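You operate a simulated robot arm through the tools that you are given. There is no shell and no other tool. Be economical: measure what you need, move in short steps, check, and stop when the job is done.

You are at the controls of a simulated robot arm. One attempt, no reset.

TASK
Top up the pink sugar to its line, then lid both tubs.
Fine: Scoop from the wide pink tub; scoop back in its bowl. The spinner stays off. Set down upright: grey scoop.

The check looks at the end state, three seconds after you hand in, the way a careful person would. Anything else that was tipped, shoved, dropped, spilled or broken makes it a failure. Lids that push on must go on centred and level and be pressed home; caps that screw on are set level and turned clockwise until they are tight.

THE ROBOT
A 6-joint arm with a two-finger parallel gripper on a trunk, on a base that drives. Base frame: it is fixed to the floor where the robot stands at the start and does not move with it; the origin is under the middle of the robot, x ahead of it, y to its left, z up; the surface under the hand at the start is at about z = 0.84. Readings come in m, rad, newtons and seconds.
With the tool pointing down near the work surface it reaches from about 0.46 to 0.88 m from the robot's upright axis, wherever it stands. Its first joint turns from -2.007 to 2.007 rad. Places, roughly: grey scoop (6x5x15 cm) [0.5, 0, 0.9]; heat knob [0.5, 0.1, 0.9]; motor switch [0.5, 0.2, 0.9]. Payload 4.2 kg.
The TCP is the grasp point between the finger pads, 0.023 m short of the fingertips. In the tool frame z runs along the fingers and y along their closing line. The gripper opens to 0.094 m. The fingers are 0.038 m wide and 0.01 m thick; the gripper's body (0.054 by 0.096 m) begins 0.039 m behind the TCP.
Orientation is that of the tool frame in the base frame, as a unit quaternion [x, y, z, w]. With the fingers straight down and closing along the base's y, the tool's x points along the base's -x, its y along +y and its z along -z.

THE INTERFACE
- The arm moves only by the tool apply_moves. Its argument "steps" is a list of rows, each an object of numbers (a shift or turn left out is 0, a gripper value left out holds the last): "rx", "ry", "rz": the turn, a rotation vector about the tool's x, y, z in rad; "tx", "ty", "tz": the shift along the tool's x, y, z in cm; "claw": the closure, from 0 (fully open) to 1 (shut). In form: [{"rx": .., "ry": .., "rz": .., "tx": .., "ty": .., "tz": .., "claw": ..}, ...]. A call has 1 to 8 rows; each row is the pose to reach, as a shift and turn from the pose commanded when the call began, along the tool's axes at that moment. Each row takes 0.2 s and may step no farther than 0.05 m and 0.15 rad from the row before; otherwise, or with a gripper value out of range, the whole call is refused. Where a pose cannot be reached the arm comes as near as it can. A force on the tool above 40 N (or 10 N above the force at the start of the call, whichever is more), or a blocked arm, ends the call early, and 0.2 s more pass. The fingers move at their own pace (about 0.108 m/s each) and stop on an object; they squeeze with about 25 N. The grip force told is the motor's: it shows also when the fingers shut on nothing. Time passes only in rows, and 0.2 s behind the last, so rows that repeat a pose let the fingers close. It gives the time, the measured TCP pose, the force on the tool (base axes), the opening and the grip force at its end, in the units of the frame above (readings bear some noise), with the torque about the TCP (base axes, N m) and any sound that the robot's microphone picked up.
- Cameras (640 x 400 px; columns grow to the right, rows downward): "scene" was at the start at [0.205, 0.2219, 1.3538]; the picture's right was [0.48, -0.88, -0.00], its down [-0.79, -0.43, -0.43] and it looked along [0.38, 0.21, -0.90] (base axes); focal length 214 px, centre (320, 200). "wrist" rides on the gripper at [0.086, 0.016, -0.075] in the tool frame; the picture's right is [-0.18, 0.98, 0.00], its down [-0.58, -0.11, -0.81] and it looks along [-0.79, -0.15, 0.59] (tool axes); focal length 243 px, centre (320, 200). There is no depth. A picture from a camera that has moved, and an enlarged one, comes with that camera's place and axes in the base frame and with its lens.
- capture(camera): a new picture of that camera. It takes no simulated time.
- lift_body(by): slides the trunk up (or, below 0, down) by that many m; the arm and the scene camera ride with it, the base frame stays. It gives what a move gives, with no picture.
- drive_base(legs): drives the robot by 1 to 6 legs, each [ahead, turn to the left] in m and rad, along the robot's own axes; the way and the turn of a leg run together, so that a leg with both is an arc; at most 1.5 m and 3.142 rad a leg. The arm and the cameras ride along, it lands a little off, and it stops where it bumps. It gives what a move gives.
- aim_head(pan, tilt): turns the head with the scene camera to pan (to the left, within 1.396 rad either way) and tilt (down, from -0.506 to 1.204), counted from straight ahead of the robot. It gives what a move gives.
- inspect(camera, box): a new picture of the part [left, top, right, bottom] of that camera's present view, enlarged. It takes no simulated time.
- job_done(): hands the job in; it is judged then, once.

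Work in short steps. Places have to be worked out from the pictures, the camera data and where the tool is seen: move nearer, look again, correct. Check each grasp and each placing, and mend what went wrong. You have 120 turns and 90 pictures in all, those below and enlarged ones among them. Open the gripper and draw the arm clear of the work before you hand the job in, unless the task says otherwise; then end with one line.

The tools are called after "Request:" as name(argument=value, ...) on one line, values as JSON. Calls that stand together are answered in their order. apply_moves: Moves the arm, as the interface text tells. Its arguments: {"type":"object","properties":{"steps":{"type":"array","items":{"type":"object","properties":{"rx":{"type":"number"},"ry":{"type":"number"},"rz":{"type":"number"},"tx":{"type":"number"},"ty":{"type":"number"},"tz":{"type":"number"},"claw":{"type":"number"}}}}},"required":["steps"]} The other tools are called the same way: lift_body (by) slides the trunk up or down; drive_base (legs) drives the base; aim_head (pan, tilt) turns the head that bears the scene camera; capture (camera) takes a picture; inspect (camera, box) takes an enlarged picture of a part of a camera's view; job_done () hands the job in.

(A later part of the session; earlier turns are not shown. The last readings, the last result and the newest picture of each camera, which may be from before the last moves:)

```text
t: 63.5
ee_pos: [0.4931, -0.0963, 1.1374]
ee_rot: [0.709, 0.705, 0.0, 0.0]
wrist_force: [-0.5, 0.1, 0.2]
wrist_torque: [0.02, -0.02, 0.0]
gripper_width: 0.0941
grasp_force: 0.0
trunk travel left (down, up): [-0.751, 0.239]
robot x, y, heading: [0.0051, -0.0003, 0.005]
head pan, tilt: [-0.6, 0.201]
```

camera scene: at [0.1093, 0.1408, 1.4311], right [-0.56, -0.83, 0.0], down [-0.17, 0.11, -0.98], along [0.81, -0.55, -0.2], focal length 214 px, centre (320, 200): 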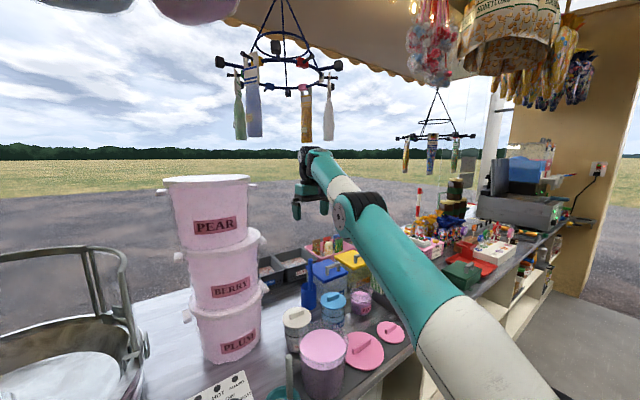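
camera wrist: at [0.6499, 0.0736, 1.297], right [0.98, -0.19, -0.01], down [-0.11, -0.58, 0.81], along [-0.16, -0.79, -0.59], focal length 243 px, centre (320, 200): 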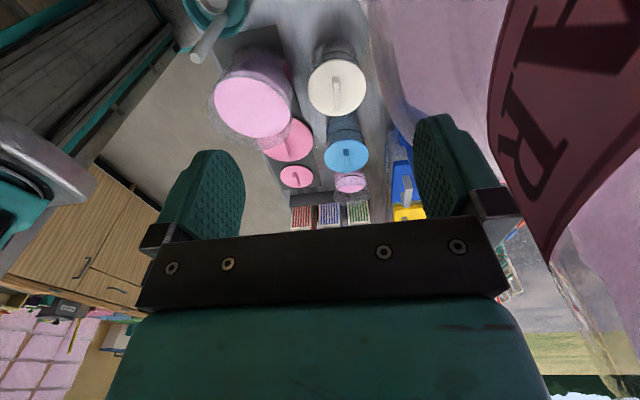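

Now lean the hand 0.7 rad and bring it above the handle, then check with pictures.

Request:
apply_moves(steps=[{"ry": 0.14, "tx": 1.4, "ty": -0.2, "tz": 0.7}, {"ry": 0.28, "tx": 2.8, "ty": -0.4, "tz": 1.4}, {"ry": 0.42, "tx": 4.2, "ty": -0.7, "tz": 2.1}, {"ry": 0.56, "tx": 5.6, "ty": -0.9, "tz": 2.8}, {"ry": 0.7, "tx": 6.9, "ty": -1.1, "tz": 3.7}])

Request:
aim_head(pan=-0.3, tilt=0.95)

Request:
inspect(camera="scene", box=[300, 120, 460, 240])

Request:
capture(camera="wrist")

```text
t: 64.7
ee_pos: [0.4817, -0.0268, 1.1008]
ee_rot: [0.665, 0.663, 0.244, -0.242]
wrist_force: [-0.5, -0.2, 0.8]
wrist_torque: [-0.02, -0.03, 0.0]
gripper_width: 0.0941
grasp_force: 0.2
trunk travel left (down, up): [-0.751, 0.239]
robot x, y, heading: [-0.0001, -0.0011, -0.002]
head pan, tilt: [-0.6, 0.201]
```

```text
t: 65.8
ee_pos: [0.4816, -0.0275, 1.1001]
ee_rot: [0.666, 0.663, 0.242, -0.24]
wrist_force: [0.9, -0.4, 0.4]
wrist_torque: [0.03, -0.02, 0.0]
gripper_width: 0.0941
grasp_force: 0.1
trunk travel left (down, up): [-0.751, 0.239]
robot x, y, heading: [0.0019, 0.0014, -0.002]
head pan, tilt: [-0.3, 0.949]
```

```text
3.33 times, centred on (380, 180) of scene
camera zoom: at [0.2213, 0.1716, 1.3662], right [-0.29, -0.96, 0.0], down [-0.78, 0.24, -0.58], along [0.56, -0.17, -0.81], focal length 715 px, centre (120, 267)
```

zoom: 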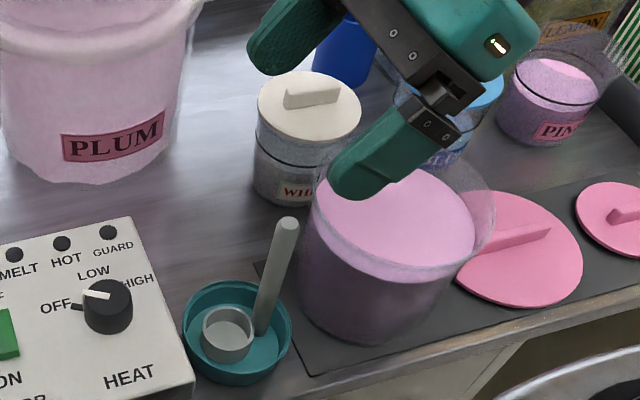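

```text
65 pictures are left
camera wrist: at [0.498, -0.0102, 1.2123], right [0.98, -0.14, -0.12], down [-0.11, -0.96, 0.24], along [-0.15, -0.23, -0.96], focal length 243 px, centre (320, 200)
```

wrist: 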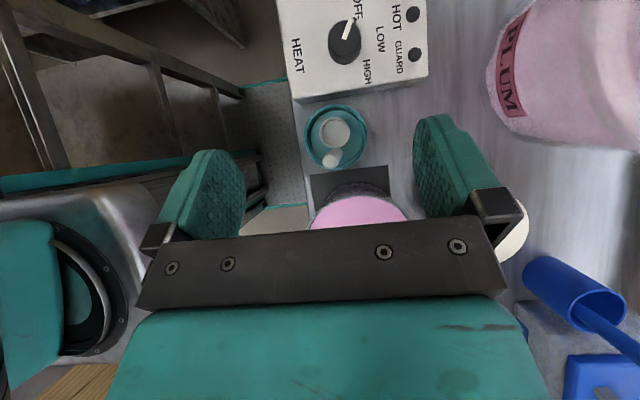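

The wrist view confirms the handle at (0.480, −0.027). Descend straight down around it to TCP z ≈ 0.978.

Request:
apply_moves(steps=[{"tx": -1.93, "tz": 2.3}, {"tx": -3.86, "tz": 4.6}, {"tx": -5.8, "tz": 6.9}, {"tx": -7.86, "tz": 9.33}])

Request:
inspect(camera="scene", box=[310, 140, 430, 230])

Request:
capture(camera="wrist")

```text
t: 66.8
ee_pos: [0.4881, -0.0278, 0.9765]
ee_rot: [0.665, 0.664, 0.242, -0.243]
wrist_force: [-0.7, -0.5, 1.0]
wrist_torque: [-0.02, -0.05, -0.03]
gripper_width: 0.0942
grasp_force: 0.0
out of reach, approached as far as the arm can: row 1, 2, 3, 4
trunk travel left (down, up): [-0.751, 0.239]
robot x, y, heading: [0.0025, 0.0007, 0.002]
head pan, tilt: [-0.3, 0.949]
```

```text
4.44 times, centred on (370, 185) of scene
camera zoom: at [0.2208, 0.1718, 1.3662], right [-0.29, -0.96, 0.0], down [-0.78, 0.24, -0.58], along [0.56, -0.17, -0.81], focal length 953 px, centre (98, 267)
```

zoom: 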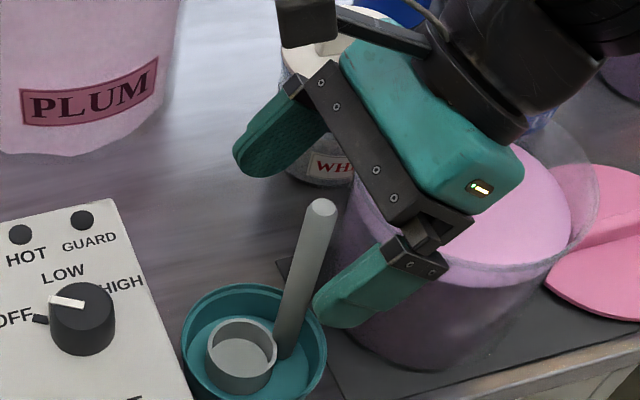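

```text
63 pictures are left
camera wrist: at [0.5041, -0.0115, 1.0887], right [0.98, -0.14, -0.12], down [-0.11, -0.96, 0.24], along [-0.15, -0.22, -0.96], focal length 243 px, centre (320, 200)
```

wrist: 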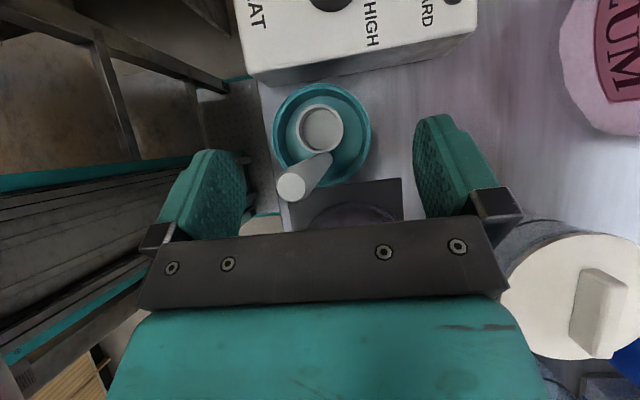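

Slightly too close to the robot (x ended 0.488). Raise 5 cm, back the base 0.04 m, and re-approach.

Request:
apply_moves(steps=[{"tx": 1.6, "tz": -1.9}, {"tx": 3.2, "tz": -3.8}])

Request:
drive_base(legs=[[-0.045, 0]])

```text
t: 67.4
ee_pos: [0.4936, -0.0297, 1.026]
ee_rot: [0.665, 0.664, 0.242, -0.242]
wrist_force: [1.1, 0.2, 0.0]
wrist_torque: [0.02, 0.03, 0.03]
gripper_width: 0.0943
grasp_force: 0.1
out of reach, approached as far as the arm can: row 2
trunk travel left (down, up): [-0.751, 0.239]
robot x, y, heading: [0.0021, -0.0069, 0.004]
head pan, tilt: [-0.3, 0.949]
```

```text
t: 68.3
ee_pos: [0.4467, -0.0292, 1.0276]
ee_rot: [0.665, 0.663, 0.242, -0.243]
wrist_force: [-0.6, 0.9, -0.2]
wrist_torque: [0.02, 0.0, 0.01]
gripper_width: 0.0938
grasp_force: 0.1
trunk travel left (down, up): [-0.751, 0.239]
robot x, y, heading: [-0.0435, -0.0026, -0.002]
head pan, tilt: [-0.3, 0.949]
```

Request:
apply_moves(steps=[{"ty": 1.7}, {"ty": 3.4}, {"ty": 3.4, "tx": -1.5, "tz": 1.9}, {"ty": 3.4, "tx": -3.0, "tz": 3.9}])

Request:
capture(camera="wrist")

```text
t: 69.3
ee_pos: [0.4817, -0.0287, 0.9774]
ee_rot: [0.665, 0.663, 0.243, -0.242]
wrist_force: [-1.1, 0.2, -0.2]
wrist_torque: [-0.04, 0.01, 0.0]
gripper_width: 0.0938
grasp_force: 0.0
trunk travel left (down, up): [-0.751, 0.239]
robot x, y, heading: [-0.0432, -0.0015, 0.004]
head pan, tilt: [-0.3, 0.949]
```

```text
62 pictures are left
camera wrist: at [0.4968, -0.0105, 1.0897], right [0.98, -0.14, -0.12], down [-0.11, -0.96, 0.24], along [-0.15, -0.23, -0.96], focal length 243 px, centre (320, 200)
```

wrist: 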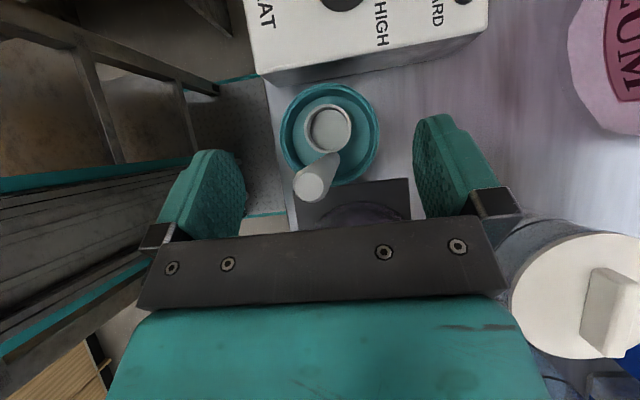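

Centred. Close on the handle.

Request:
apply_moves(steps=[{"ty": -0.25, "claw": 0.5}, {"ty": -0.25, "claw": 1}, {"ty": -0.25, "claw": 1}, {"ty": -0.25, "claw": 1}])

Request:
capture(camera="wrist")

Request:
inspect(camera="scene", box=[300, 140, 420, 230])

```text
t: 70.3
ee_pos: [0.4782, -0.0281, 0.9792]
ee_rot: [0.665, 0.663, 0.242, -0.242]
wrist_force: [0.0, 0.0, -0.2]
wrist_torque: [-0.02, -0.03, 0.0]
gripper_width: 0.0147
grasp_force: 24.8
trunk travel left (down, up): [-0.751, 0.239]
robot x, y, heading: [-0.0451, -0.0037, 0.003]
head pan, tilt: [-0.3, 0.949]
```

```text
61 pictures are left
camera wrist: at [0.4942, -0.0103, 1.0898], right [0.98, -0.14, -0.12], down [-0.11, -0.96, 0.24], along [-0.15, -0.23, -0.96], focal length 243 px, centre (320, 200)
```

wrist: 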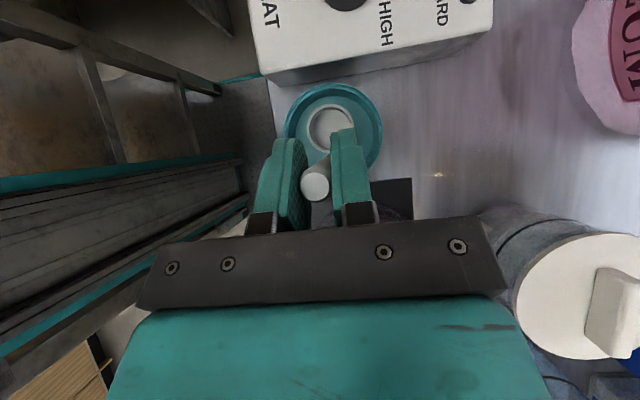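

```text
4.44 times, centred on (360, 185) of scene
camera zoom: at [0.1756, 0.1716, 1.3661], right [-0.29, -0.96, 0.0], down [-0.78, 0.24, -0.58], along [0.56, -0.17, -0.81], focal length 953 px, centre (142, 267)
```

zoom: 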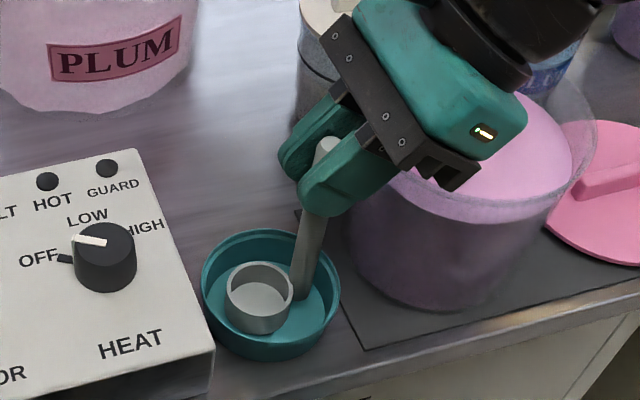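

Grasp is firm (14.7 mm, 25 N). Lift straight up, drifting slightly outward.

Request:
apply_moves(steps=[{"tx": 1.9, "tz": -2.3}, {"tx": 3.8, "tz": -4.6}, {"tx": 5.7, "tz": -6.8, "ty": 1}, {"tx": 7.6, "tz": -9, "ty": 2}, {"tx": 9.5, "tz": -11.3, "ty": 3}])

Request:
capture(camera="wrist")

Request:
capture(camera="scene")

```text
t: 71.5
ee_pos: [0.5072, -0.0274, 1.125]
ee_rot: [0.665, 0.663, 0.242, -0.243]
wrist_force: [-0.5, 0.1, -0.2]
wrist_torque: [-0.03, 0.02, 0.03]
gripper_width: 0.0144
grasp_force: 25.0
trunk travel left (down, up): [-0.751, 0.239]
robot x, y, heading: [-0.0451, -0.0038, -0.0]
head pan, tilt: [-0.3, 0.949]
```

```text
59 pictures are left
camera wrist: at [0.5242, -0.0104, 1.2372], right [0.98, -0.14, -0.12], down [-0.11, -0.96, 0.24], along [-0.15, -0.23, -0.96], focal length 243 px, centre (320, 200)
```

wrist: 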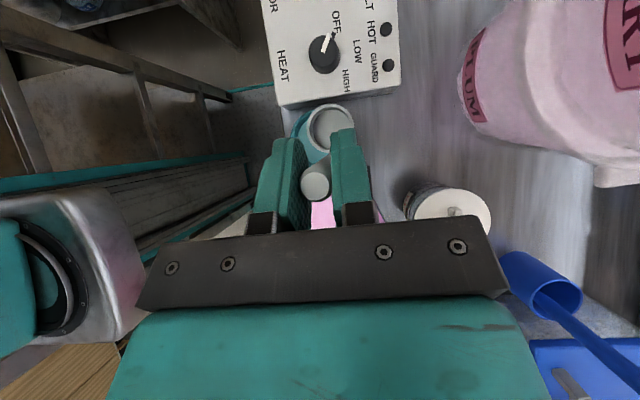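

```text
58 pictures are left
camera scene: at [0.1757, 0.1716, 1.366], right [-0.29, -0.96, 0.0], down [-0.78, 0.24, -0.58], along [0.56, -0.17, -0.81], focal length 214 px, centre (320, 200)
```

scene: 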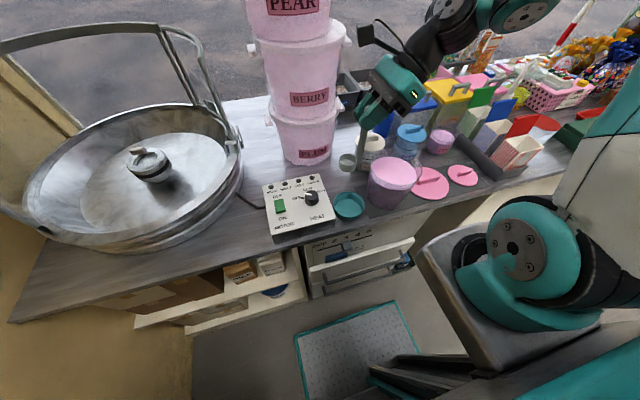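

Scoop lifted cleanly with its cup on the +y side. Carry it over the wide tub's centre (cup at ≈(0.489, −0.128)), keeping height.

Request:
apply_moves(steps=[{"tx": -2.5, "tz": -2.11, "ty": -0.45}, {"tx": -5, "tz": -4.22, "ty": -0.9}, {"tx": -7.5, "tz": -6.33, "ty": -1.35}, {"tx": -10, "tz": -8.44, "ty": -1.8}])

Request:
inspect(camera="scene", box=[320, 100, 480, 220])

Request:
capture(camera="wrist")

```text
t: 72.5
ee_pos: [0.4888, -0.1586, 1.1259]
ee_rot: [0.665, 0.663, 0.242, -0.243]
wrist_force: [-0.3, 0.7, 0.4]
wrist_torque: [-0.04, 0.08, 0.0]
gripper_width: 0.0143
grasp_force: 25.0
trunk travel left (down, up): [-0.751, 0.239]
robot x, y, heading: [-0.0429, 0.0001, 0.004]
head pan, tilt: [-0.3, 0.949]
```

```text
3.33 times, centred on (400, 160) of scene
camera zoom: at [0.1755, 0.172, 1.3661], right [-0.29, -0.96, 0.0], down [-0.78, 0.24, -0.58], along [0.56, -0.17, -0.81], focal length 715 px, centre (53, 333)
```

zoom: 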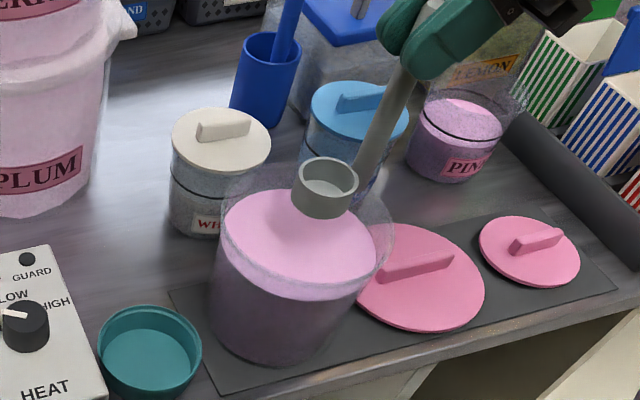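

```text
56 pictures are left
camera wrist: at [0.5052, -0.1412, 1.2377], right [0.98, -0.14, -0.12], down [-0.11, -0.96, 0.24], along [-0.15, -0.22, -0.96], focal length 243 px, centre (320, 200)
```

wrist: 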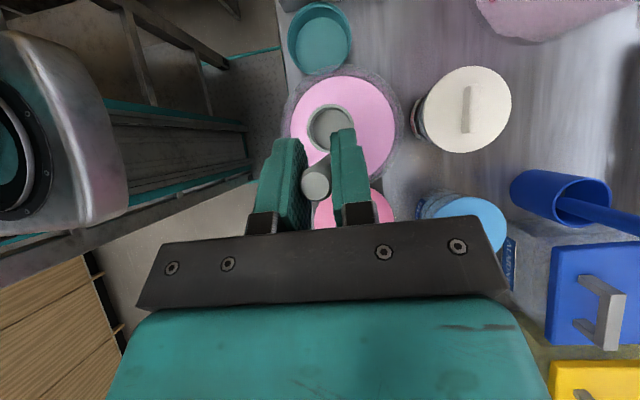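

Cup is over the sugar. Dip straight down until the cup's rim is just under the surface.

Request:
apply_moves(steps=[{"tx": -1.61, "tz": 1.91, "ty": 0.4}, {"tx": -3.22, "tz": 3.82, "ty": 0.8}, {"tx": -4.5, "tz": 5.36, "ty": 0.8}, {"tx": -5.47, "tz": 6.5, "ty": 0.8}])

Request:
inspect(camera="scene", box=[340, 120, 460, 210])

```text
t: 73.5
ee_pos: [0.4981, -0.1589, 1.0408]
ee_rot: [0.665, 0.664, 0.242, -0.242]
wrist_force: [0.2, 0.9, -0.5]
wrist_torque: [-0.06, -0.02, -0.01]
gripper_width: 0.0145
grasp_force: 25.1
trunk travel left (down, up): [-0.751, 0.239]
robot x, y, heading: [-0.0461, 0.0009, 0.005]
head pan, tilt: [-0.3, 0.949]
```

```text
4.44 times, centred on (400, 165) of scene
camera zoom: at [0.1754, 0.1716, 1.3662], right [-0.29, -0.96, 0.0], down [-0.78, 0.24, -0.58], along [0.56, -0.17, -0.81], focal length 953 px, centre (-36, 356)
```

zoom: 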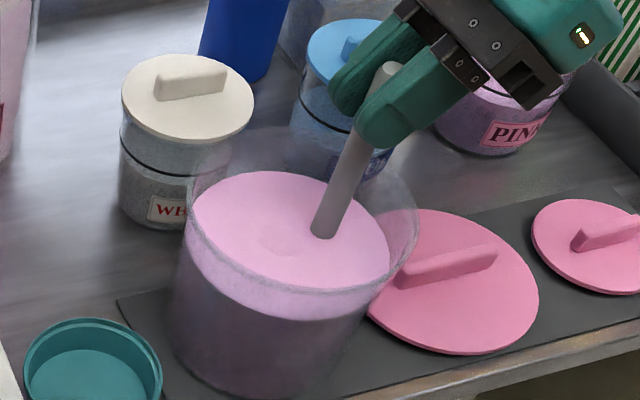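

The cup is under the surface with no resistance. Go 1 cm deeper, then lift slowly and look.

Request:
apply_moves(steps=[{"tx": -0.64, "tz": 0.77}, {"tx": -0.64, "tz": 0.77}, {"tx": 0.3, "tz": -0.4}, {"tx": 1.5, "tz": -1.8}, {"tx": 2.8, "tz": -3.3}, {"tx": 4.1, "tz": -4.9}, {"tx": 5.5, "tz": -6.5}])

Request:
inspect(camera="scene", box=[340, 100, 460, 190])

```text
t: 75.1
ee_pos: [0.4976, -0.1578, 1.1267]
ee_rot: [0.665, 0.663, 0.243, -0.242]
wrist_force: [0.2, 0.1, -1.3]
wrist_torque: [-0.01, -0.02, 0.04]
gripper_width: 0.0143
grasp_force: 25.1
trunk travel left (down, up): [-0.751, 0.239]
robot x, y, heading: [-0.0461, -0.0024, 0.004]
head pan, tilt: [-0.3, 0.949]
```

```text
4.44 times, centred on (400, 145) of scene
camera zoom: at [0.1757, 0.1715, 1.3661], right [-0.29, -0.96, 0.0], down [-0.78, 0.24, -0.58], along [0.56, -0.17, -0.81], focal length 953 px, centre (-36, 444)
```

zoom: 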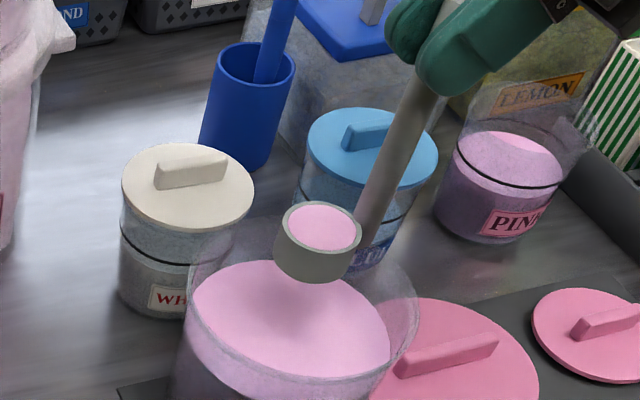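

The cup is level-full. Now carry it (upright, rotating about the vertical) toward the small tub: about (0.53, −0.40) with the hand's lean turned to the radial direction.

Request:
apply_moves(steps=[{"tx": -2.3, "tz": -1.95, "ty": 0.4, "rx": 0.083, "rz": -0.098}, {"tx": -4.6, "tz": -3.9, "ty": 0.8, "rx": 0.166, "rz": -0.197}, {"tx": -6.9, "tz": -5.85, "ty": 1.2, "rx": 0.248, "rz": -0.295}, {"tx": -9.2, "tz": -7.8, "ty": 1.6, "rx": 0.331, "rz": -0.393}, {"tx": -11.5, "tz": -9.75, "ty": 2, "rx": 0.414, "rz": -0.491}, {"tx": -13.8, "tz": -11.7, "ty": 2.4, "rx": 0.497, "rz": -0.59}, {"tx": -16.1, "tz": -13.6, "ty": 2.8, "rx": 0.579, "rz": -0.688}, {"tx": -18.5, "tz": -15.6, "ty": 3.2, "rx": 0.662, "rz": -0.786}])

Request:
capture(camera="scene")

Request:
capture(camera="wrist")

```text
t: 76.9
ee_pos: [0.53, -0.4007, 1.1252]
ee_rot: [0.251, 0.905, 0.091, -0.331]
wrist_force: [-0.3, -0.5, -1.0]
wrist_torque: [-0.09, 0.04, 0.03]
gripper_width: 0.0145
grasp_force: 25.0
out of reach, approached as far as the arm can: row 5, 6
trunk travel left (down, up): [-0.751, 0.239]
robot x, y, heading: [-0.0486, -0.0032, 0.001]
head pan, tilt: [-0.3, 0.949]
```

```text
53 pictures are left
camera scene: at [0.1754, 0.1719, 1.3661], right [-0.29, -0.96, 0.0], down [-0.78, 0.24, -0.58], along [0.56, -0.17, -0.81], focal length 214 px, centre (320, 200)
```

scene: 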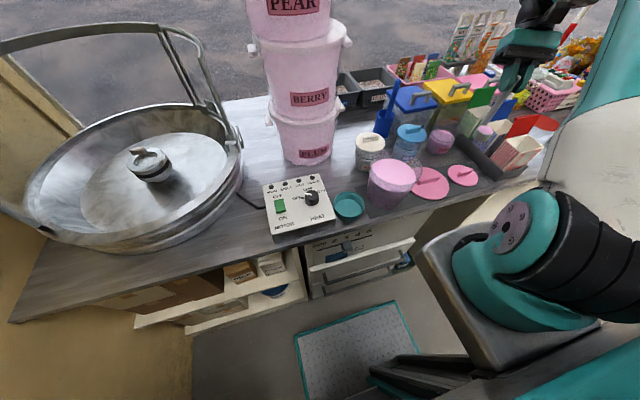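

```text
52 pictures are left
camera wrist: at [0.5231, -0.3789, 1.2379], right [0.63, 0.77, -0.12], down [0.77, -0.59, 0.24], along [0.11, -0.24, -0.96], focal length 243 px, centre (320, 200)
```

wrist: 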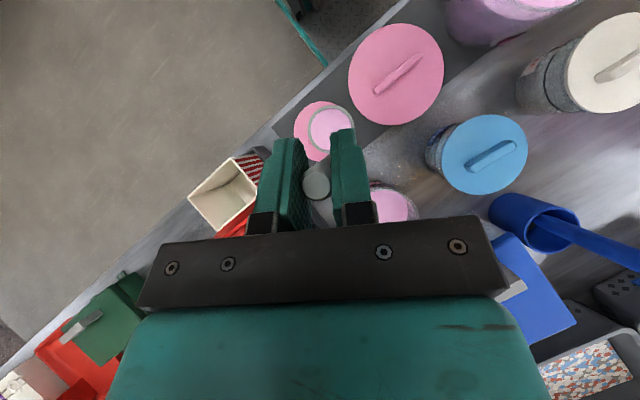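

Scoop still full. Drive forward ~0.08 m so the tub comes in range with the leaning hand.

Request:
drive_base(legs=[[0.08, 0]])

Request:
capture(camera="wrist")

```text
t: 78.0
ee_pos: [0.6104, -0.4007, 1.1246]
ee_rot: [0.254, 0.905, 0.092, -0.33]
wrist_force: [0.7, -0.1, -0.6]
wrist_torque: [-0.03, 0.01, 0.0]
gripper_width: 0.0144
grasp_force: 24.4
trunk travel left (down, up): [-0.751, 0.239]
robot x, y, heading: [0.0356, 0.0006, 0.002]
head pan, tilt: [-0.3, 0.949]
```

```text
51 pictures are left
camera wrist: at [0.6029, -0.3789, 1.2375], right [0.63, 0.77, -0.12], down [0.77, -0.59, 0.24], along [0.11, -0.24, -0.96], focal length 243 px, centre (320, 200)
```

wrist: 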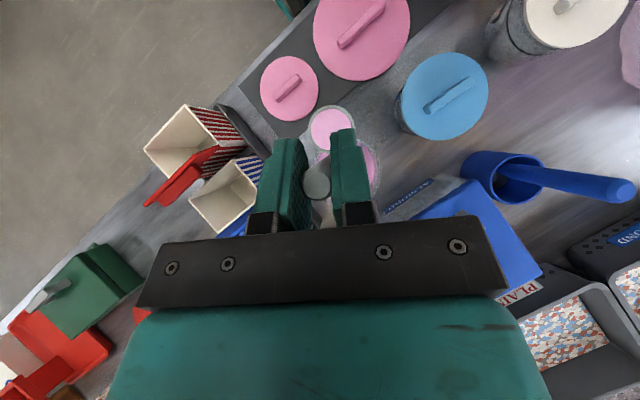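

Cup at ≈(0.583, −0.384); tub centre predicted at (0.638, −0.412), consistent with the picture. Move the upright cup radially over the tub.

Request:
apply_moves(steps=[{"tx": -1.57, "tz": -1.32, "ty": 0.22}, {"tx": -3.14, "tz": -2.64, "ty": 0.44}])

Request:
inspect(camera="scene", box=[400, 40, 560, 160])

Request:
capture(camera="wrist")

```text
t: 78.5
ee_pos: [0.6431, -0.4168, 1.1236]
ee_rot: [0.259, 0.906, 0.089, -0.323]
wrist_force: [-1.0, 0.8, -20.8]
wrist_torque: [-0.62, -0.48, 0.03]
gripper_width: 0.0144
grasp_force: 24.7
trunk travel left (down, up): [-0.751, 0.239]
robot x, y, heading: [0.0353, -0.0009, 0.006]
head pan, tilt: [-0.3, 0.949]
stopped in row 2: the force on the tool passed its limit at 103 N (the readings are from after the stop); the commanded pose is now the measured one
```

```text
3.33 times, centred on (480, 100) of scene
camera zoom: at [0.2553, 0.1719, 1.3662], right [-0.29, -0.96, 0.0], down [-0.78, 0.24, -0.58], along [0.56, -0.17, -0.81], focal length 715 px, centre (-213, 533)
```

zoom: 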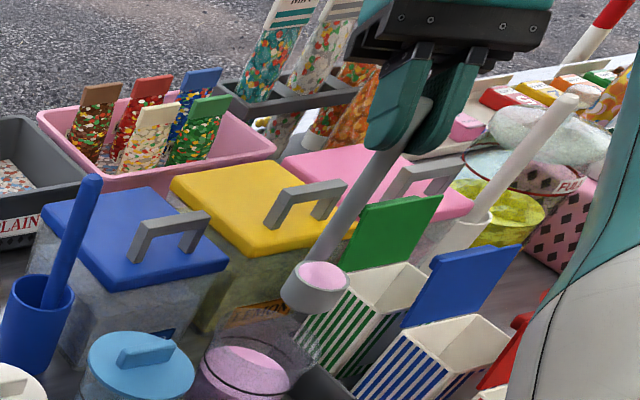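

```text
49 pictures are left
camera wrist: at [0.6343, -0.3929, 1.2354], right [0.64, 0.76, -0.12], down [0.76, -0.6, 0.26], along [0.13, -0.26, -0.96], focal length 243 px, centre (320, 200)
```

wrist: 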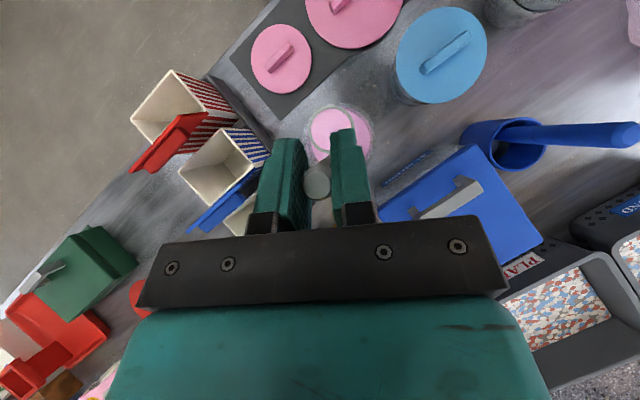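

A sudden force was reported; I hold still one row to see whether it persists.

Request:
apply_moves(steps=[{"tx": 0}])

Request:
inspect(camera="scene", box=[440, 80, 510, 150])

```text
t: 78.9
ee_pos: [0.6422, -0.4177, 1.1215]
ee_rot: [0.258, 0.906, 0.088, -0.323]
wrist_force: [-1.3, 5.5, -27.7]
wrist_torque: [-1.0, -0.63, -0.09]
gripper_width: 0.0145
grasp_force: 24.6
trunk travel left (down, up): [-0.751, 0.239]
robot x, y, heading: [0.035, 0.0007, 0.005]
head pan, tilt: [-0.3, 0.949]
```

```text
5.71 times, centred on (475, 115) of scene
camera zoom: at [0.2556, 0.1718, 1.3661], right [-0.29, -0.96, 0.0], down [-0.78, 0.24, -0.58], along [0.56, -0.17, -0.81], focal length 1226 px, centre (-566, 686)
```

zoom: 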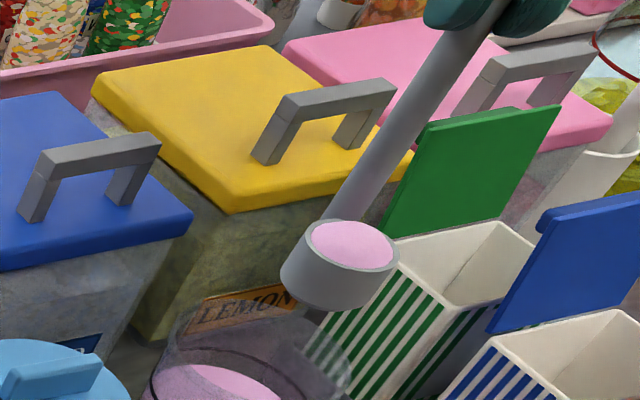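

The load acts at the wrist camera's bracket: the forearm presses on it because of the backward lean. Back off 3.5 cm, then change posture (hand higher relative to the trunk).

Request:
apply_moves(steps=[{"tx": 1.3, "tz": 1.1}, {"tx": 2.6, "tz": 2.2}])

Request:
apply_moves(steps=[{"tx": 1.6, "tz": -1.9}, {"tx": 3.2, "tz": -3.8}, {"tx": 4.8, "tz": -5.7}, {"tx": 6.4, "tz": -7.6}])

```text
t: 79.5
ee_pos: [0.614, -0.3998, 1.1235]
ee_rot: [0.258, 0.905, 0.09, -0.325]
wrist_force: [0.7, 0.3, -1.0]
wrist_torque: [0.04, -0.04, 0.01]
gripper_width: 0.0146
grasp_force: 25.5
trunk travel left (down, up): [-0.751, 0.239]
robot x, y, heading: [0.0375, -0.0044, 0.003]
head pan, tilt: [-0.3, 0.949]
```

```text
t: 80.2
ee_pos: [0.6154, -0.3998, 1.1749]
ee_rot: [0.264, 0.907, 0.087, -0.317]
wrist_force: [0.1, 3.8, -17.2]
wrist_torque: [-0.79, -0.26, -0.06]
gripper_width: 0.0146
grasp_force: 24.7
trunk travel left (down, up): [-0.751, 0.239]
robot x, y, heading: [0.0364, -0.0005, -0.001]
head pan, tilt: [-0.3, 0.949]
stopped in row 3: the force on the tool passed its limit at 94 N (the readings are from after the stop); the commanded pose is now the measured one
```

Raising makes it worse (flatter forearm). So do the opposite: hand back down, trunk up 0.1 m, hand down again.

Request:
apply_moves(steps=[{"tx": -1.6, "tz": 1.9}, {"tx": -3.2, "tz": 3.8}])

Request:
lift_body(by=0.1)

Request:
apply_moves(steps=[{"tx": -1.6, "tz": 1.9}, {"tx": -3.2, "tz": 3.8}, {"tx": -4.8, "tz": 5.7}, {"tx": -6.4, "tz": 7.6}])

```text
t: 80.8
ee_pos: [0.6158, -0.3998, 1.1269]
ee_rot: [0.264, 0.907, 0.088, -0.317]
wrist_force: [0.2, 0.5, 0.0]
wrist_torque: [0.03, -0.06, 0.03]
gripper_width: 0.0145
grasp_force: 24.7
trunk travel left (down, up): [-0.751, 0.239]
robot x, y, heading: [0.0351, -0.0042, 0.003]
head pan, tilt: [-0.3, 0.949]
```

```text
t: 82.2
ee_pos: [0.6158, -0.4007, 1.2269]
ee_rot: [0.264, 0.907, 0.088, -0.317]
wrist_force: [-0.2, 1.2, -0.8]
wrist_torque: [0.05, -0.04, -0.02]
gripper_width: 0.0143
grasp_force: 24.9
trunk travel left (down, up): [-0.851, 0.139]
robot x, y, heading: [0.036, -0.0001, 0.007]
head pan, tilt: [-0.3, 0.949]
```

```text
t: 83.2
ee_pos: [0.6177, -0.4029, 1.127]
ee_rot: [0.264, 0.907, 0.088, -0.317]
wrist_force: [0.3, 0.5, -0.3]
wrist_torque: [0.03, -0.09, 0.0]
gripper_width: 0.0145
grasp_force: 24.5
trunk travel left (down, up): [-0.851, 0.139]
robot x, y, heading: [0.0341, -0.001, 0.004]
head pan, tilt: [-0.3, 0.949]
```

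Now approach the tub again with the steeper forearm.

Request:
apply_moves(steps=[{"tx": -0.9, "tz": -0.7, "ty": 0.1}, {"tx": -1.8, "tz": -1.45, "ty": 0.2}, {"tx": -2.74, "tz": -2.17, "ty": 0.25}])

Request:
inspect(camera="scene", box=[420, 80, 510, 160])

```text
t: 84.0
ee_pos: [0.6483, -0.4198, 1.1285]
ee_rot: [0.263, 0.907, 0.088, -0.318]
wrist_force: [0.5, 0.2, -0.7]
wrist_torque: [0.12, -0.07, -0.02]
gripper_width: 0.0144
grasp_force: 24.6
trunk travel left (down, up): [-0.851, 0.139]
robot x, y, heading: [0.0344, -0.0042, 0.007]
head pan, tilt: [-0.3, 0.949]
```

```text
5.00 times, centred on (465, 120) of scene
camera zoom: at [0.2555, 0.1717, 1.4661], right [-0.29, -0.96, 0.0], down [-0.78, 0.24, -0.58], along [0.56, -0.17, -0.81], focal length 1072 px, centre (-405, 600)
```

zoom: 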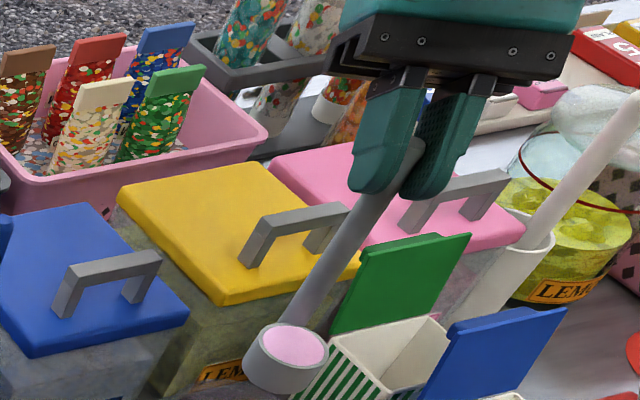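

Request:
inspect(camera="scene", box=[410, 110, 500, 185])

Request:
capture(camera="wrist")

```text
5.33 times, centred on (455, 148) of scene
camera zoom: at [0.2555, 0.1717, 1.4661], right [-0.29, -0.96, 0.0], down [-0.78, 0.24, -0.58], along [0.56, -0.17, -0.81], focal length 1144 px, centre (-400, 480)
```

zoom: 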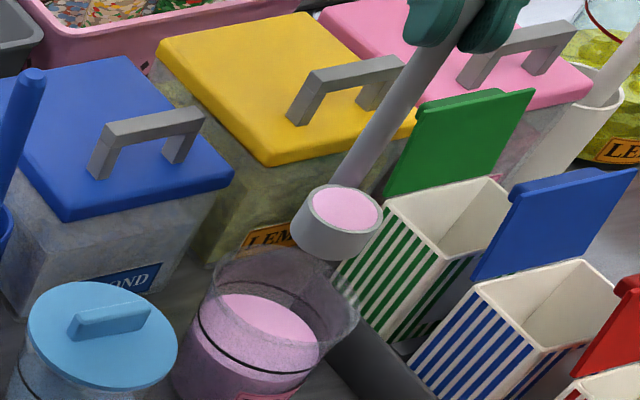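

```text
45 pictures are left
camera wrist: at [0.6388, -0.3941, 1.2387], right [0.65, 0.75, -0.12], down [0.75, -0.6, 0.27], along [0.13, -0.27, -0.95], focal length 243 px, centre (320, 200)
```

wrist: 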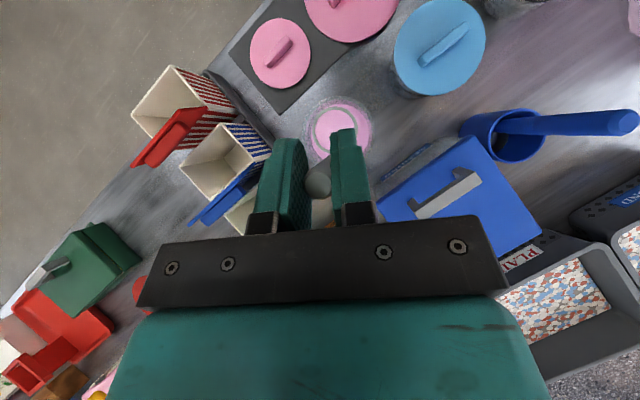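

Cup is directly above the tub opening (within ~1 cm). Now tilt forward about the cup, keeping it over the tub.

Request:
apply_moves(steps=[{"tx": 1.21, "tz": 0.51, "ty": 0.1, "ry": -0.149}, {"tx": 2.28, "tz": 1.26, "ty": 0.2, "ry": -0.298}, {"tx": 3.18, "tz": 2.22, "ty": 0.3, "ry": -0.447}, {"tx": 4.09, "tz": 3.88, "ty": 0.3, "ry": -0.596}, {"tx": 4.77, "tz": 5.69, "ty": 0.3, "ry": -0.745}, {"tx": 5.1, "tz": 7.74, "ty": 0.3, "ry": -0.894}, {"tx": 5.46, "tz": 9.49, "ty": 0.3, "ry": -1.043}, {"tx": 5.53, "tz": 11.3, "ty": 0.3, "ry": -1.192}])

Request:
inspect(camera="scene", box=[400, 95, 520, 185])

```text
t: 85.8
ee_pos: [0.7168, -0.538, 1.2358]
ee_rot: [0.265, 0.952, -0.008, 0.151]
wrist_force: [0.4, -0.3, -0.8]
wrist_torque: [0.02, 0.13, -0.01]
gripper_width: 0.0145
grasp_force: 25.3
out of reach, approached as far as the arm can: row 2, 3, 4, 5, 6, 7, 8
trunk travel left (down, up): [-0.851, 0.139]
robot x, y, heading: [0.034, -0.0015, 0.008]
head pan, tilt: [-0.3, 0.949]
```

```text
4.44 times, centred on (460, 140) of scene
camera zoom: at [0.2566, 0.1719, 1.4658], right [-0.29, -0.96, 0.0], down [-0.78, 0.24, -0.58], along [0.56, -0.17, -0.81], focal length 953 px, centre (-302, 467)
```

zoom: 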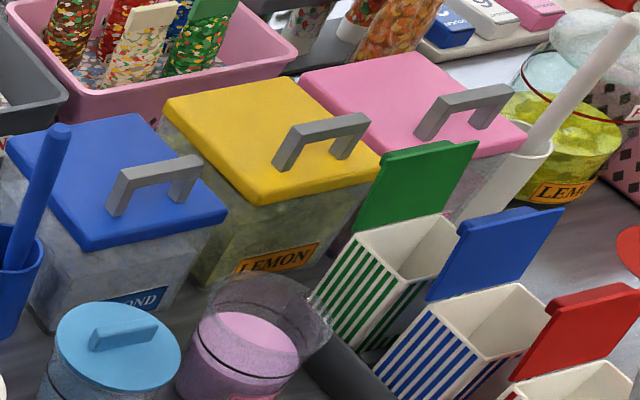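

The arm hit an inner limit again (elbow on the wrong side) and moved outward. I check the scoop and look for spills.

Request:
capture(camera="scene")

Request:
capture(camera="wrist")

```text
43 pictures are left
camera scene: at [0.2566, 0.1719, 1.4658], right [-0.29, -0.96, 0.0], down [-0.78, 0.24, -0.58], along [0.56, -0.17, -0.81], focal length 214 px, centre (320, 200)
```

scene: 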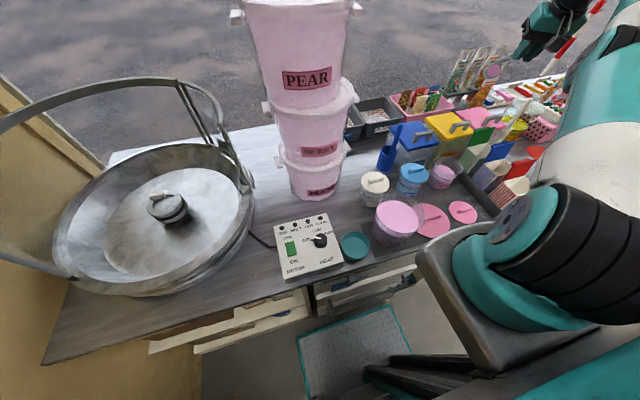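

```text
42 pictures are left
camera wrist: at [0.6332, -0.474, 1.2823], right [0.65, 0.75, 0.12], down [0.19, -0.31, 0.93], along [0.74, -0.58, -0.34], focal length 243 px, centre (320, 200)
```

wrist: 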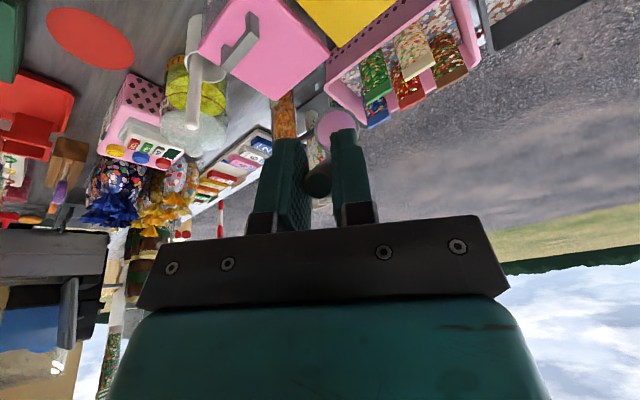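

Request:
inspect(camera="scene", box=[460, 20, 580, 110])

```text
4.44 times, centred on (520, 65) of scene
camera zoom: at [0.2566, 0.1719, 1.4658], right [-0.29, -0.96, 0.0], down [-0.78, 0.24, -0.58], along [0.56, -0.17, -0.81], focal length 953 px, centre (-569, 800)
```

zoom: 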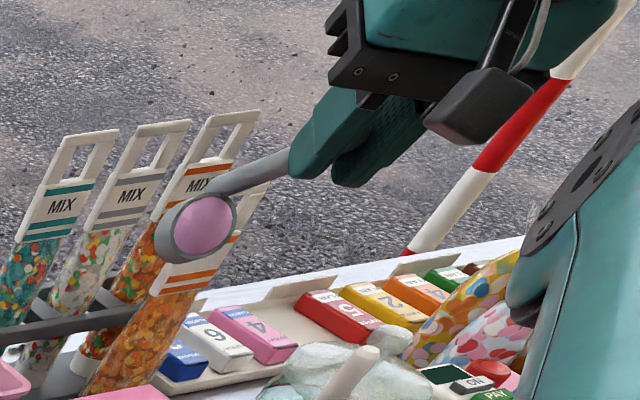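

Luckily the sugar is still in the cup (tilted ~55°, nothing spilled). I turn the scoop upright again right away.

Request:
apply_moves(steps=[{"ry": 0.14}, {"ry": 0.28}, {"ry": 0.42}, {"ry": 0.56}, {"ry": 0.7}])

Request:
inspect(camera="scene", box=[460, 0, 620, 120])

```text
t: 87.0
ee_pos: [0.6985, -0.496, 1.2275]
ee_rot: [0.25, 0.953, 0.075, -0.154]
wrist_force: [5.8, -7.0, -46.7]
wrist_torque: [-1.27, -0.95, -0.26]
gripper_width: 0.0146
grasp_force: 24.7
out of reach, approached as far as the arm can: row 2, 3, 4, 5
trunk travel left (down, up): [-0.851, 0.139]
robot x, y, heading: [0.0353, -0.0012, -0.0]
head pan, tilt: [-0.3, 0.949]
stopped in row 5: the force on the tool passed its limit at 194 N (the readings are from after the stop); the commanded pose is now the measured one
```

```text
3.33 times, centred on (540, 60) of scene
camera zoom: at [0.255, 0.1698, 1.4665], right [-0.29, -0.96, 0.0], down [-0.78, 0.24, -0.58], along [0.56, -0.17, -0.81], focal length 715 px, centre (-413, 667)
```

zoom: 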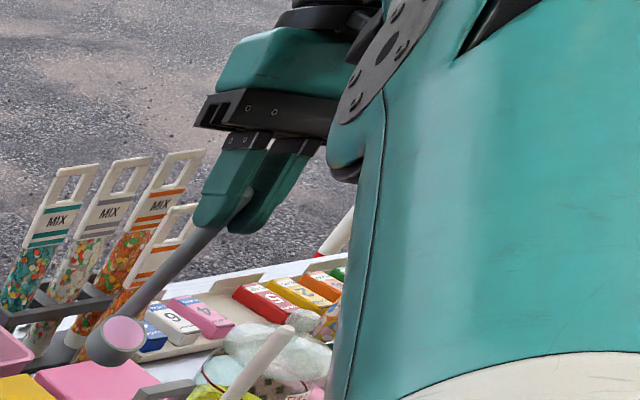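

The elbow presses on the hand. I relieve it by moving outward and up, then fold back in with the elbow on the right side.

Request:
apply_moves(steps=[{"tx": -1.5, "tz": -1.9}, {"tx": -3, "tz": -3.7}, {"tx": -4.5, "tz": -5.6}])

```text
t: 87.3
ee_pos: [0.7041, -0.4951, 1.229]
ee_rot: [0.25, 0.954, 0.07, -0.147]
wrist_force: [4.9, -2.3, -22.6]
wrist_torque: [-0.66, -0.39, -0.08]
gripper_width: 0.0146
grasp_force: 25.3
out of reach, approached as far as the arm can: row 1
trunk travel left (down, up): [-0.851, 0.139]
robot x, y, heading: [0.0313, -0.001, -0.001]
head pan, tilt: [-0.3, 0.949]
stopped in row 1: the force on the tool passed its limit at 158 N (the readings are from after the stop); the commanded pose is now the measured one
```

A tilt of ~40° clearly does not spill, so I pitch the hand back to about vertical (away from the elbow), then stretch and fold in.

Request:
apply_moves(steps=[{"ry": -0.1}, {"ry": -0.2}, {"ry": -0.3}])

Request:
apply_moves(steps=[{"tx": -3, "tz": -2}, {"tx": -6, "tz": -4}, {"tx": -9, "tz": -6}])

```text
t: 88.1
ee_pos: [0.7037, -0.4936, 1.229]
ee_rot: [0.257, 0.966, 0.031, -0.004]
wrist_force: [-0.4, -0.7, -0.3]
wrist_torque: [-0.03, 0.06, 0.04]
gripper_width: 0.0147
grasp_force: 24.2
trunk travel left (down, up): [-0.851, 0.139]
robot x, y, heading: [0.0356, -0.0036, 0.0]
head pan, tilt: [-0.3, 0.949]
```

```text
t: 88.9
ee_pos: [0.7397, -0.5158, 1.268]
ee_rot: [0.257, 0.966, 0.032, -0.005]
wrist_force: [0.8, 1.0, -0.3]
wrist_torque: [0.04, 0.02, 0.0]
gripper_width: 0.0147
grasp_force: 25.2
out of reach, approached as far as the arm can: row 2, 3
trunk travel left (down, up): [-0.851, 0.139]
robot x, y, heading: [0.036, -0.001, -0.001]
head pan, tilt: [-0.3, 0.949]
```

Request:
apply_moves(steps=[{"tx": 3.9, "tz": 2.8}, {"tx": 7.8, "tz": 5.6}, {"tx": 11.7, "tz": 8.4}, {"tx": 15.6, "tz": 11.2}])

Request:
capture(camera="scene")

```text
t: 89.9
ee_pos: [0.6826, -0.5034, 1.2068]
ee_rot: [0.257, 0.966, 0.032, -0.005]
wrist_force: [-0.4, 0.1, -1.2]
wrist_torque: [0.02, 0.04, -0.03]
gripper_width: 0.0146
grasp_force: 24.4
out of reach, approached as far as the arm can: row 2, 3, 4
trunk travel left (down, up): [-0.851, 0.139]
robot x, y, heading: [0.0357, -0.0026, 0.002]
head pan, tilt: [-0.3, 0.949]
```

```text
39 pictures are left
camera scene: at [0.2558, 0.1717, 1.4661], right [-0.29, -0.96, 0.0], down [-0.78, 0.24, -0.58], along [0.56, -0.17, -0.81], focal length 214 px, centre (320, 200)
```

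scene: 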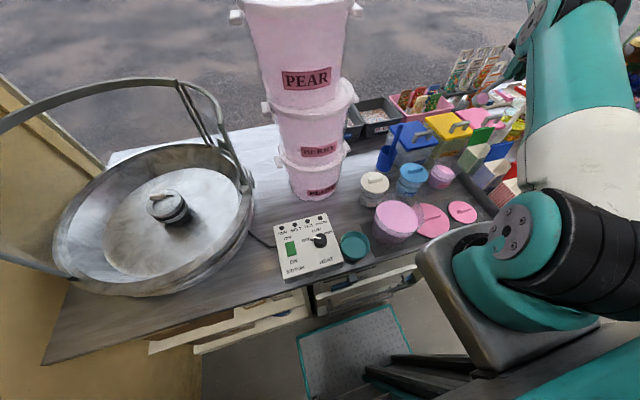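

Still on the wrong side; stretch further (well beyond reach) and fold in again.

Request:
apply_moves(steps=[{"tx": -4, "tz": -2.5}, {"tx": -8, "tz": -5}, {"tx": -12, "tz": -7.5}, {"tx": -16, "tz": -10}, {"tx": -20, "tz": -12.5}])

Request:
apply_moves(steps=[{"tx": 3.9, "tz": 2.8}, {"tx": 7.8, "tz": 5.6}, {"tx": 11.7, "tz": 8.4}, {"tx": 15.6, "tz": 11.2}])

```text
t: 91.1
ee_pos: [0.7261, -0.5285, 1.2666]
ee_rot: [0.257, 0.966, 0.031, -0.003]
wrist_force: [-0.1, -0.6, -0.4]
wrist_torque: [-0.02, 0.04, 0.02]
gripper_width: 0.0148
grasp_force: 25.0
out of reach, approached as far as the arm can: row 2, 3, 4, 5
trunk travel left (down, up): [-0.851, 0.139]
robot x, y, heading: [0.0313, -0.001, 0.001]
head pan, tilt: [-0.3, 0.949]
```

```text
t: 92.1
ee_pos: [0.6713, -0.5197, 1.1925]
ee_rot: [0.258, 0.966, 0.031, -0.005]
wrist_force: [-0.5, -0.1, 0.0]
wrist_torque: [-0.03, 0.03, 0.01]
gripper_width: 0.0149
grasp_force: 25.1
out of reach, approached as far as the arm can: row 2, 3, 4
trunk travel left (down, up): [-0.851, 0.139]
robot x, y, heading: [0.0351, -0.0049, 0.002]
head pan, tilt: [-0.3, 0.949]
```

Request:
apply_moves(steps=[{"tx": -3, "tz": -4}, {"tx": -6, "tz": -8}, {"tx": -9, "tz": -12}, {"tx": -12, "tz": -16}, {"tx": -15, "tz": -20}, {"tx": -18, "tz": -24}, {"tx": -18, "tz": -24}])

Request:
apply_moves(steps=[{"tx": 4.9}, {"tx": 9.8}, {"tx": 14.7}])

```text
t: 93.1
ee_pos: [0.7145, -0.5358, 1.2873]
ee_rot: [0.253, 0.967, 0.028, -0.001]
wrist_force: [7.3, -10.6, -21.5]
wrist_torque: [-0.3, -0.66, 0.23]
gripper_width: 0.0144
grasp_force: 25.2
out of reach, approached as far as the arm can: row 2, 3, 4
trunk travel left (down, up): [-0.851, 0.139]
robot x, y, heading: [0.0343, -0.0014, -0.001]
head pan, tilt: [-0.3, 0.949]
stopped in row 4: the force on the tool passed its limit at 134 N (the readings are from after the stop); the commanded pose is now the measured one
```

```text
t: 93.9
ee_pos: [0.7096, -0.5405, 1.2962]
ee_rot: [0.255, 0.967, 0.021, 0.006]
wrist_force: [12.3, -11.3, -31.4]
wrist_torque: [-0.77, -0.81, 0.13]
gripper_width: 0.0145
grasp_force: 25.4
out of reach, approached as far as the arm can: row 1, 2, 3
trunk travel left (down, up): [-0.851, 0.139]
robot x, y, heading: [0.0348, -0.0044, -0.0]
head pan, tilt: [-0.3, 0.949]
stopped in row 3: the force on the tool passed its limit at 226 N (the readings are from after the stop); the commanded pose is now the measured one
```

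I look at the arm's posture directly.

Request:
aim_head(pan=-0.8, tilt=0.25)

Request:
capture(camera="scene")

```text
t: 95.0
ee_pos: [0.7066, -0.5414, 1.2989]
ee_rot: [0.256, 0.966, 0.022, 0.007]
wrist_force: [8.7, -21.5, -43.0]
wrist_torque: [-0.72, -2.08, 0.88]
gripper_width: 0.0148
grasp_force: 25.1
trunk travel left (down, up): [-0.851, 0.139]
robot x, y, heading: [0.0345, -0.0013, 0.004]
head pan, tilt: [-0.799, 0.25]
```

```text
38 pictures are left
camera scene: at [0.2514, 0.1262, 1.5267], right [-0.72, -0.7, 0.0], down [-0.17, 0.18, -0.97], along [0.68, -0.69, -0.25], focal length 214 px, centre (320, 200)
```

scene: 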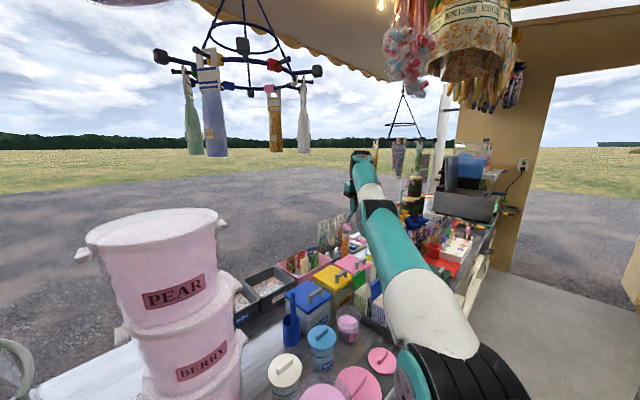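

The elbow points down with the hand hanging against it. I relieve the contact a little, and back the base off so I can do the elbow change over the clear part of the counter, as it worked before.

Request:
apply_moves(steps=[{"tz": 2, "ry": -0.1}, {"tz": 4, "ry": -0.15}])

Request:
drive_base(legs=[[-0.13, 0]])

```text
t: 95.6
ee_pos: [0.7106, -0.5432, 1.2908]
ee_rot: [0.258, 0.966, 0.019, 0.022]
wrist_force: [0.4, 0.5, -0.4]
wrist_torque: [0.03, 0.04, -0.01]
gripper_width: 0.0146
grasp_force: 25.0
out of reach, approached as far as the arm can: row 1, 2
trunk travel left (down, up): [-0.851, 0.139]
robot x, y, heading: [0.0369, 0.0018, 0.001]
head pan, tilt: [-0.799, 0.25]
```

```text
t: 96.8
ee_pos: [0.5818, -0.5454, 1.2926]
ee_rot: [0.258, 0.966, 0.019, 0.022]
wrist_force: [0.4, -0.7, -0.8]
wrist_torque: [0.03, 0.08, 0.02]
gripper_width: 0.0147
grasp_force: 24.8
trunk travel left (down, up): [-0.851, 0.139]
robot x, y, heading: [-0.0949, -0.0043, 0.007]
head pan, tilt: [-0.799, 0.25]
```

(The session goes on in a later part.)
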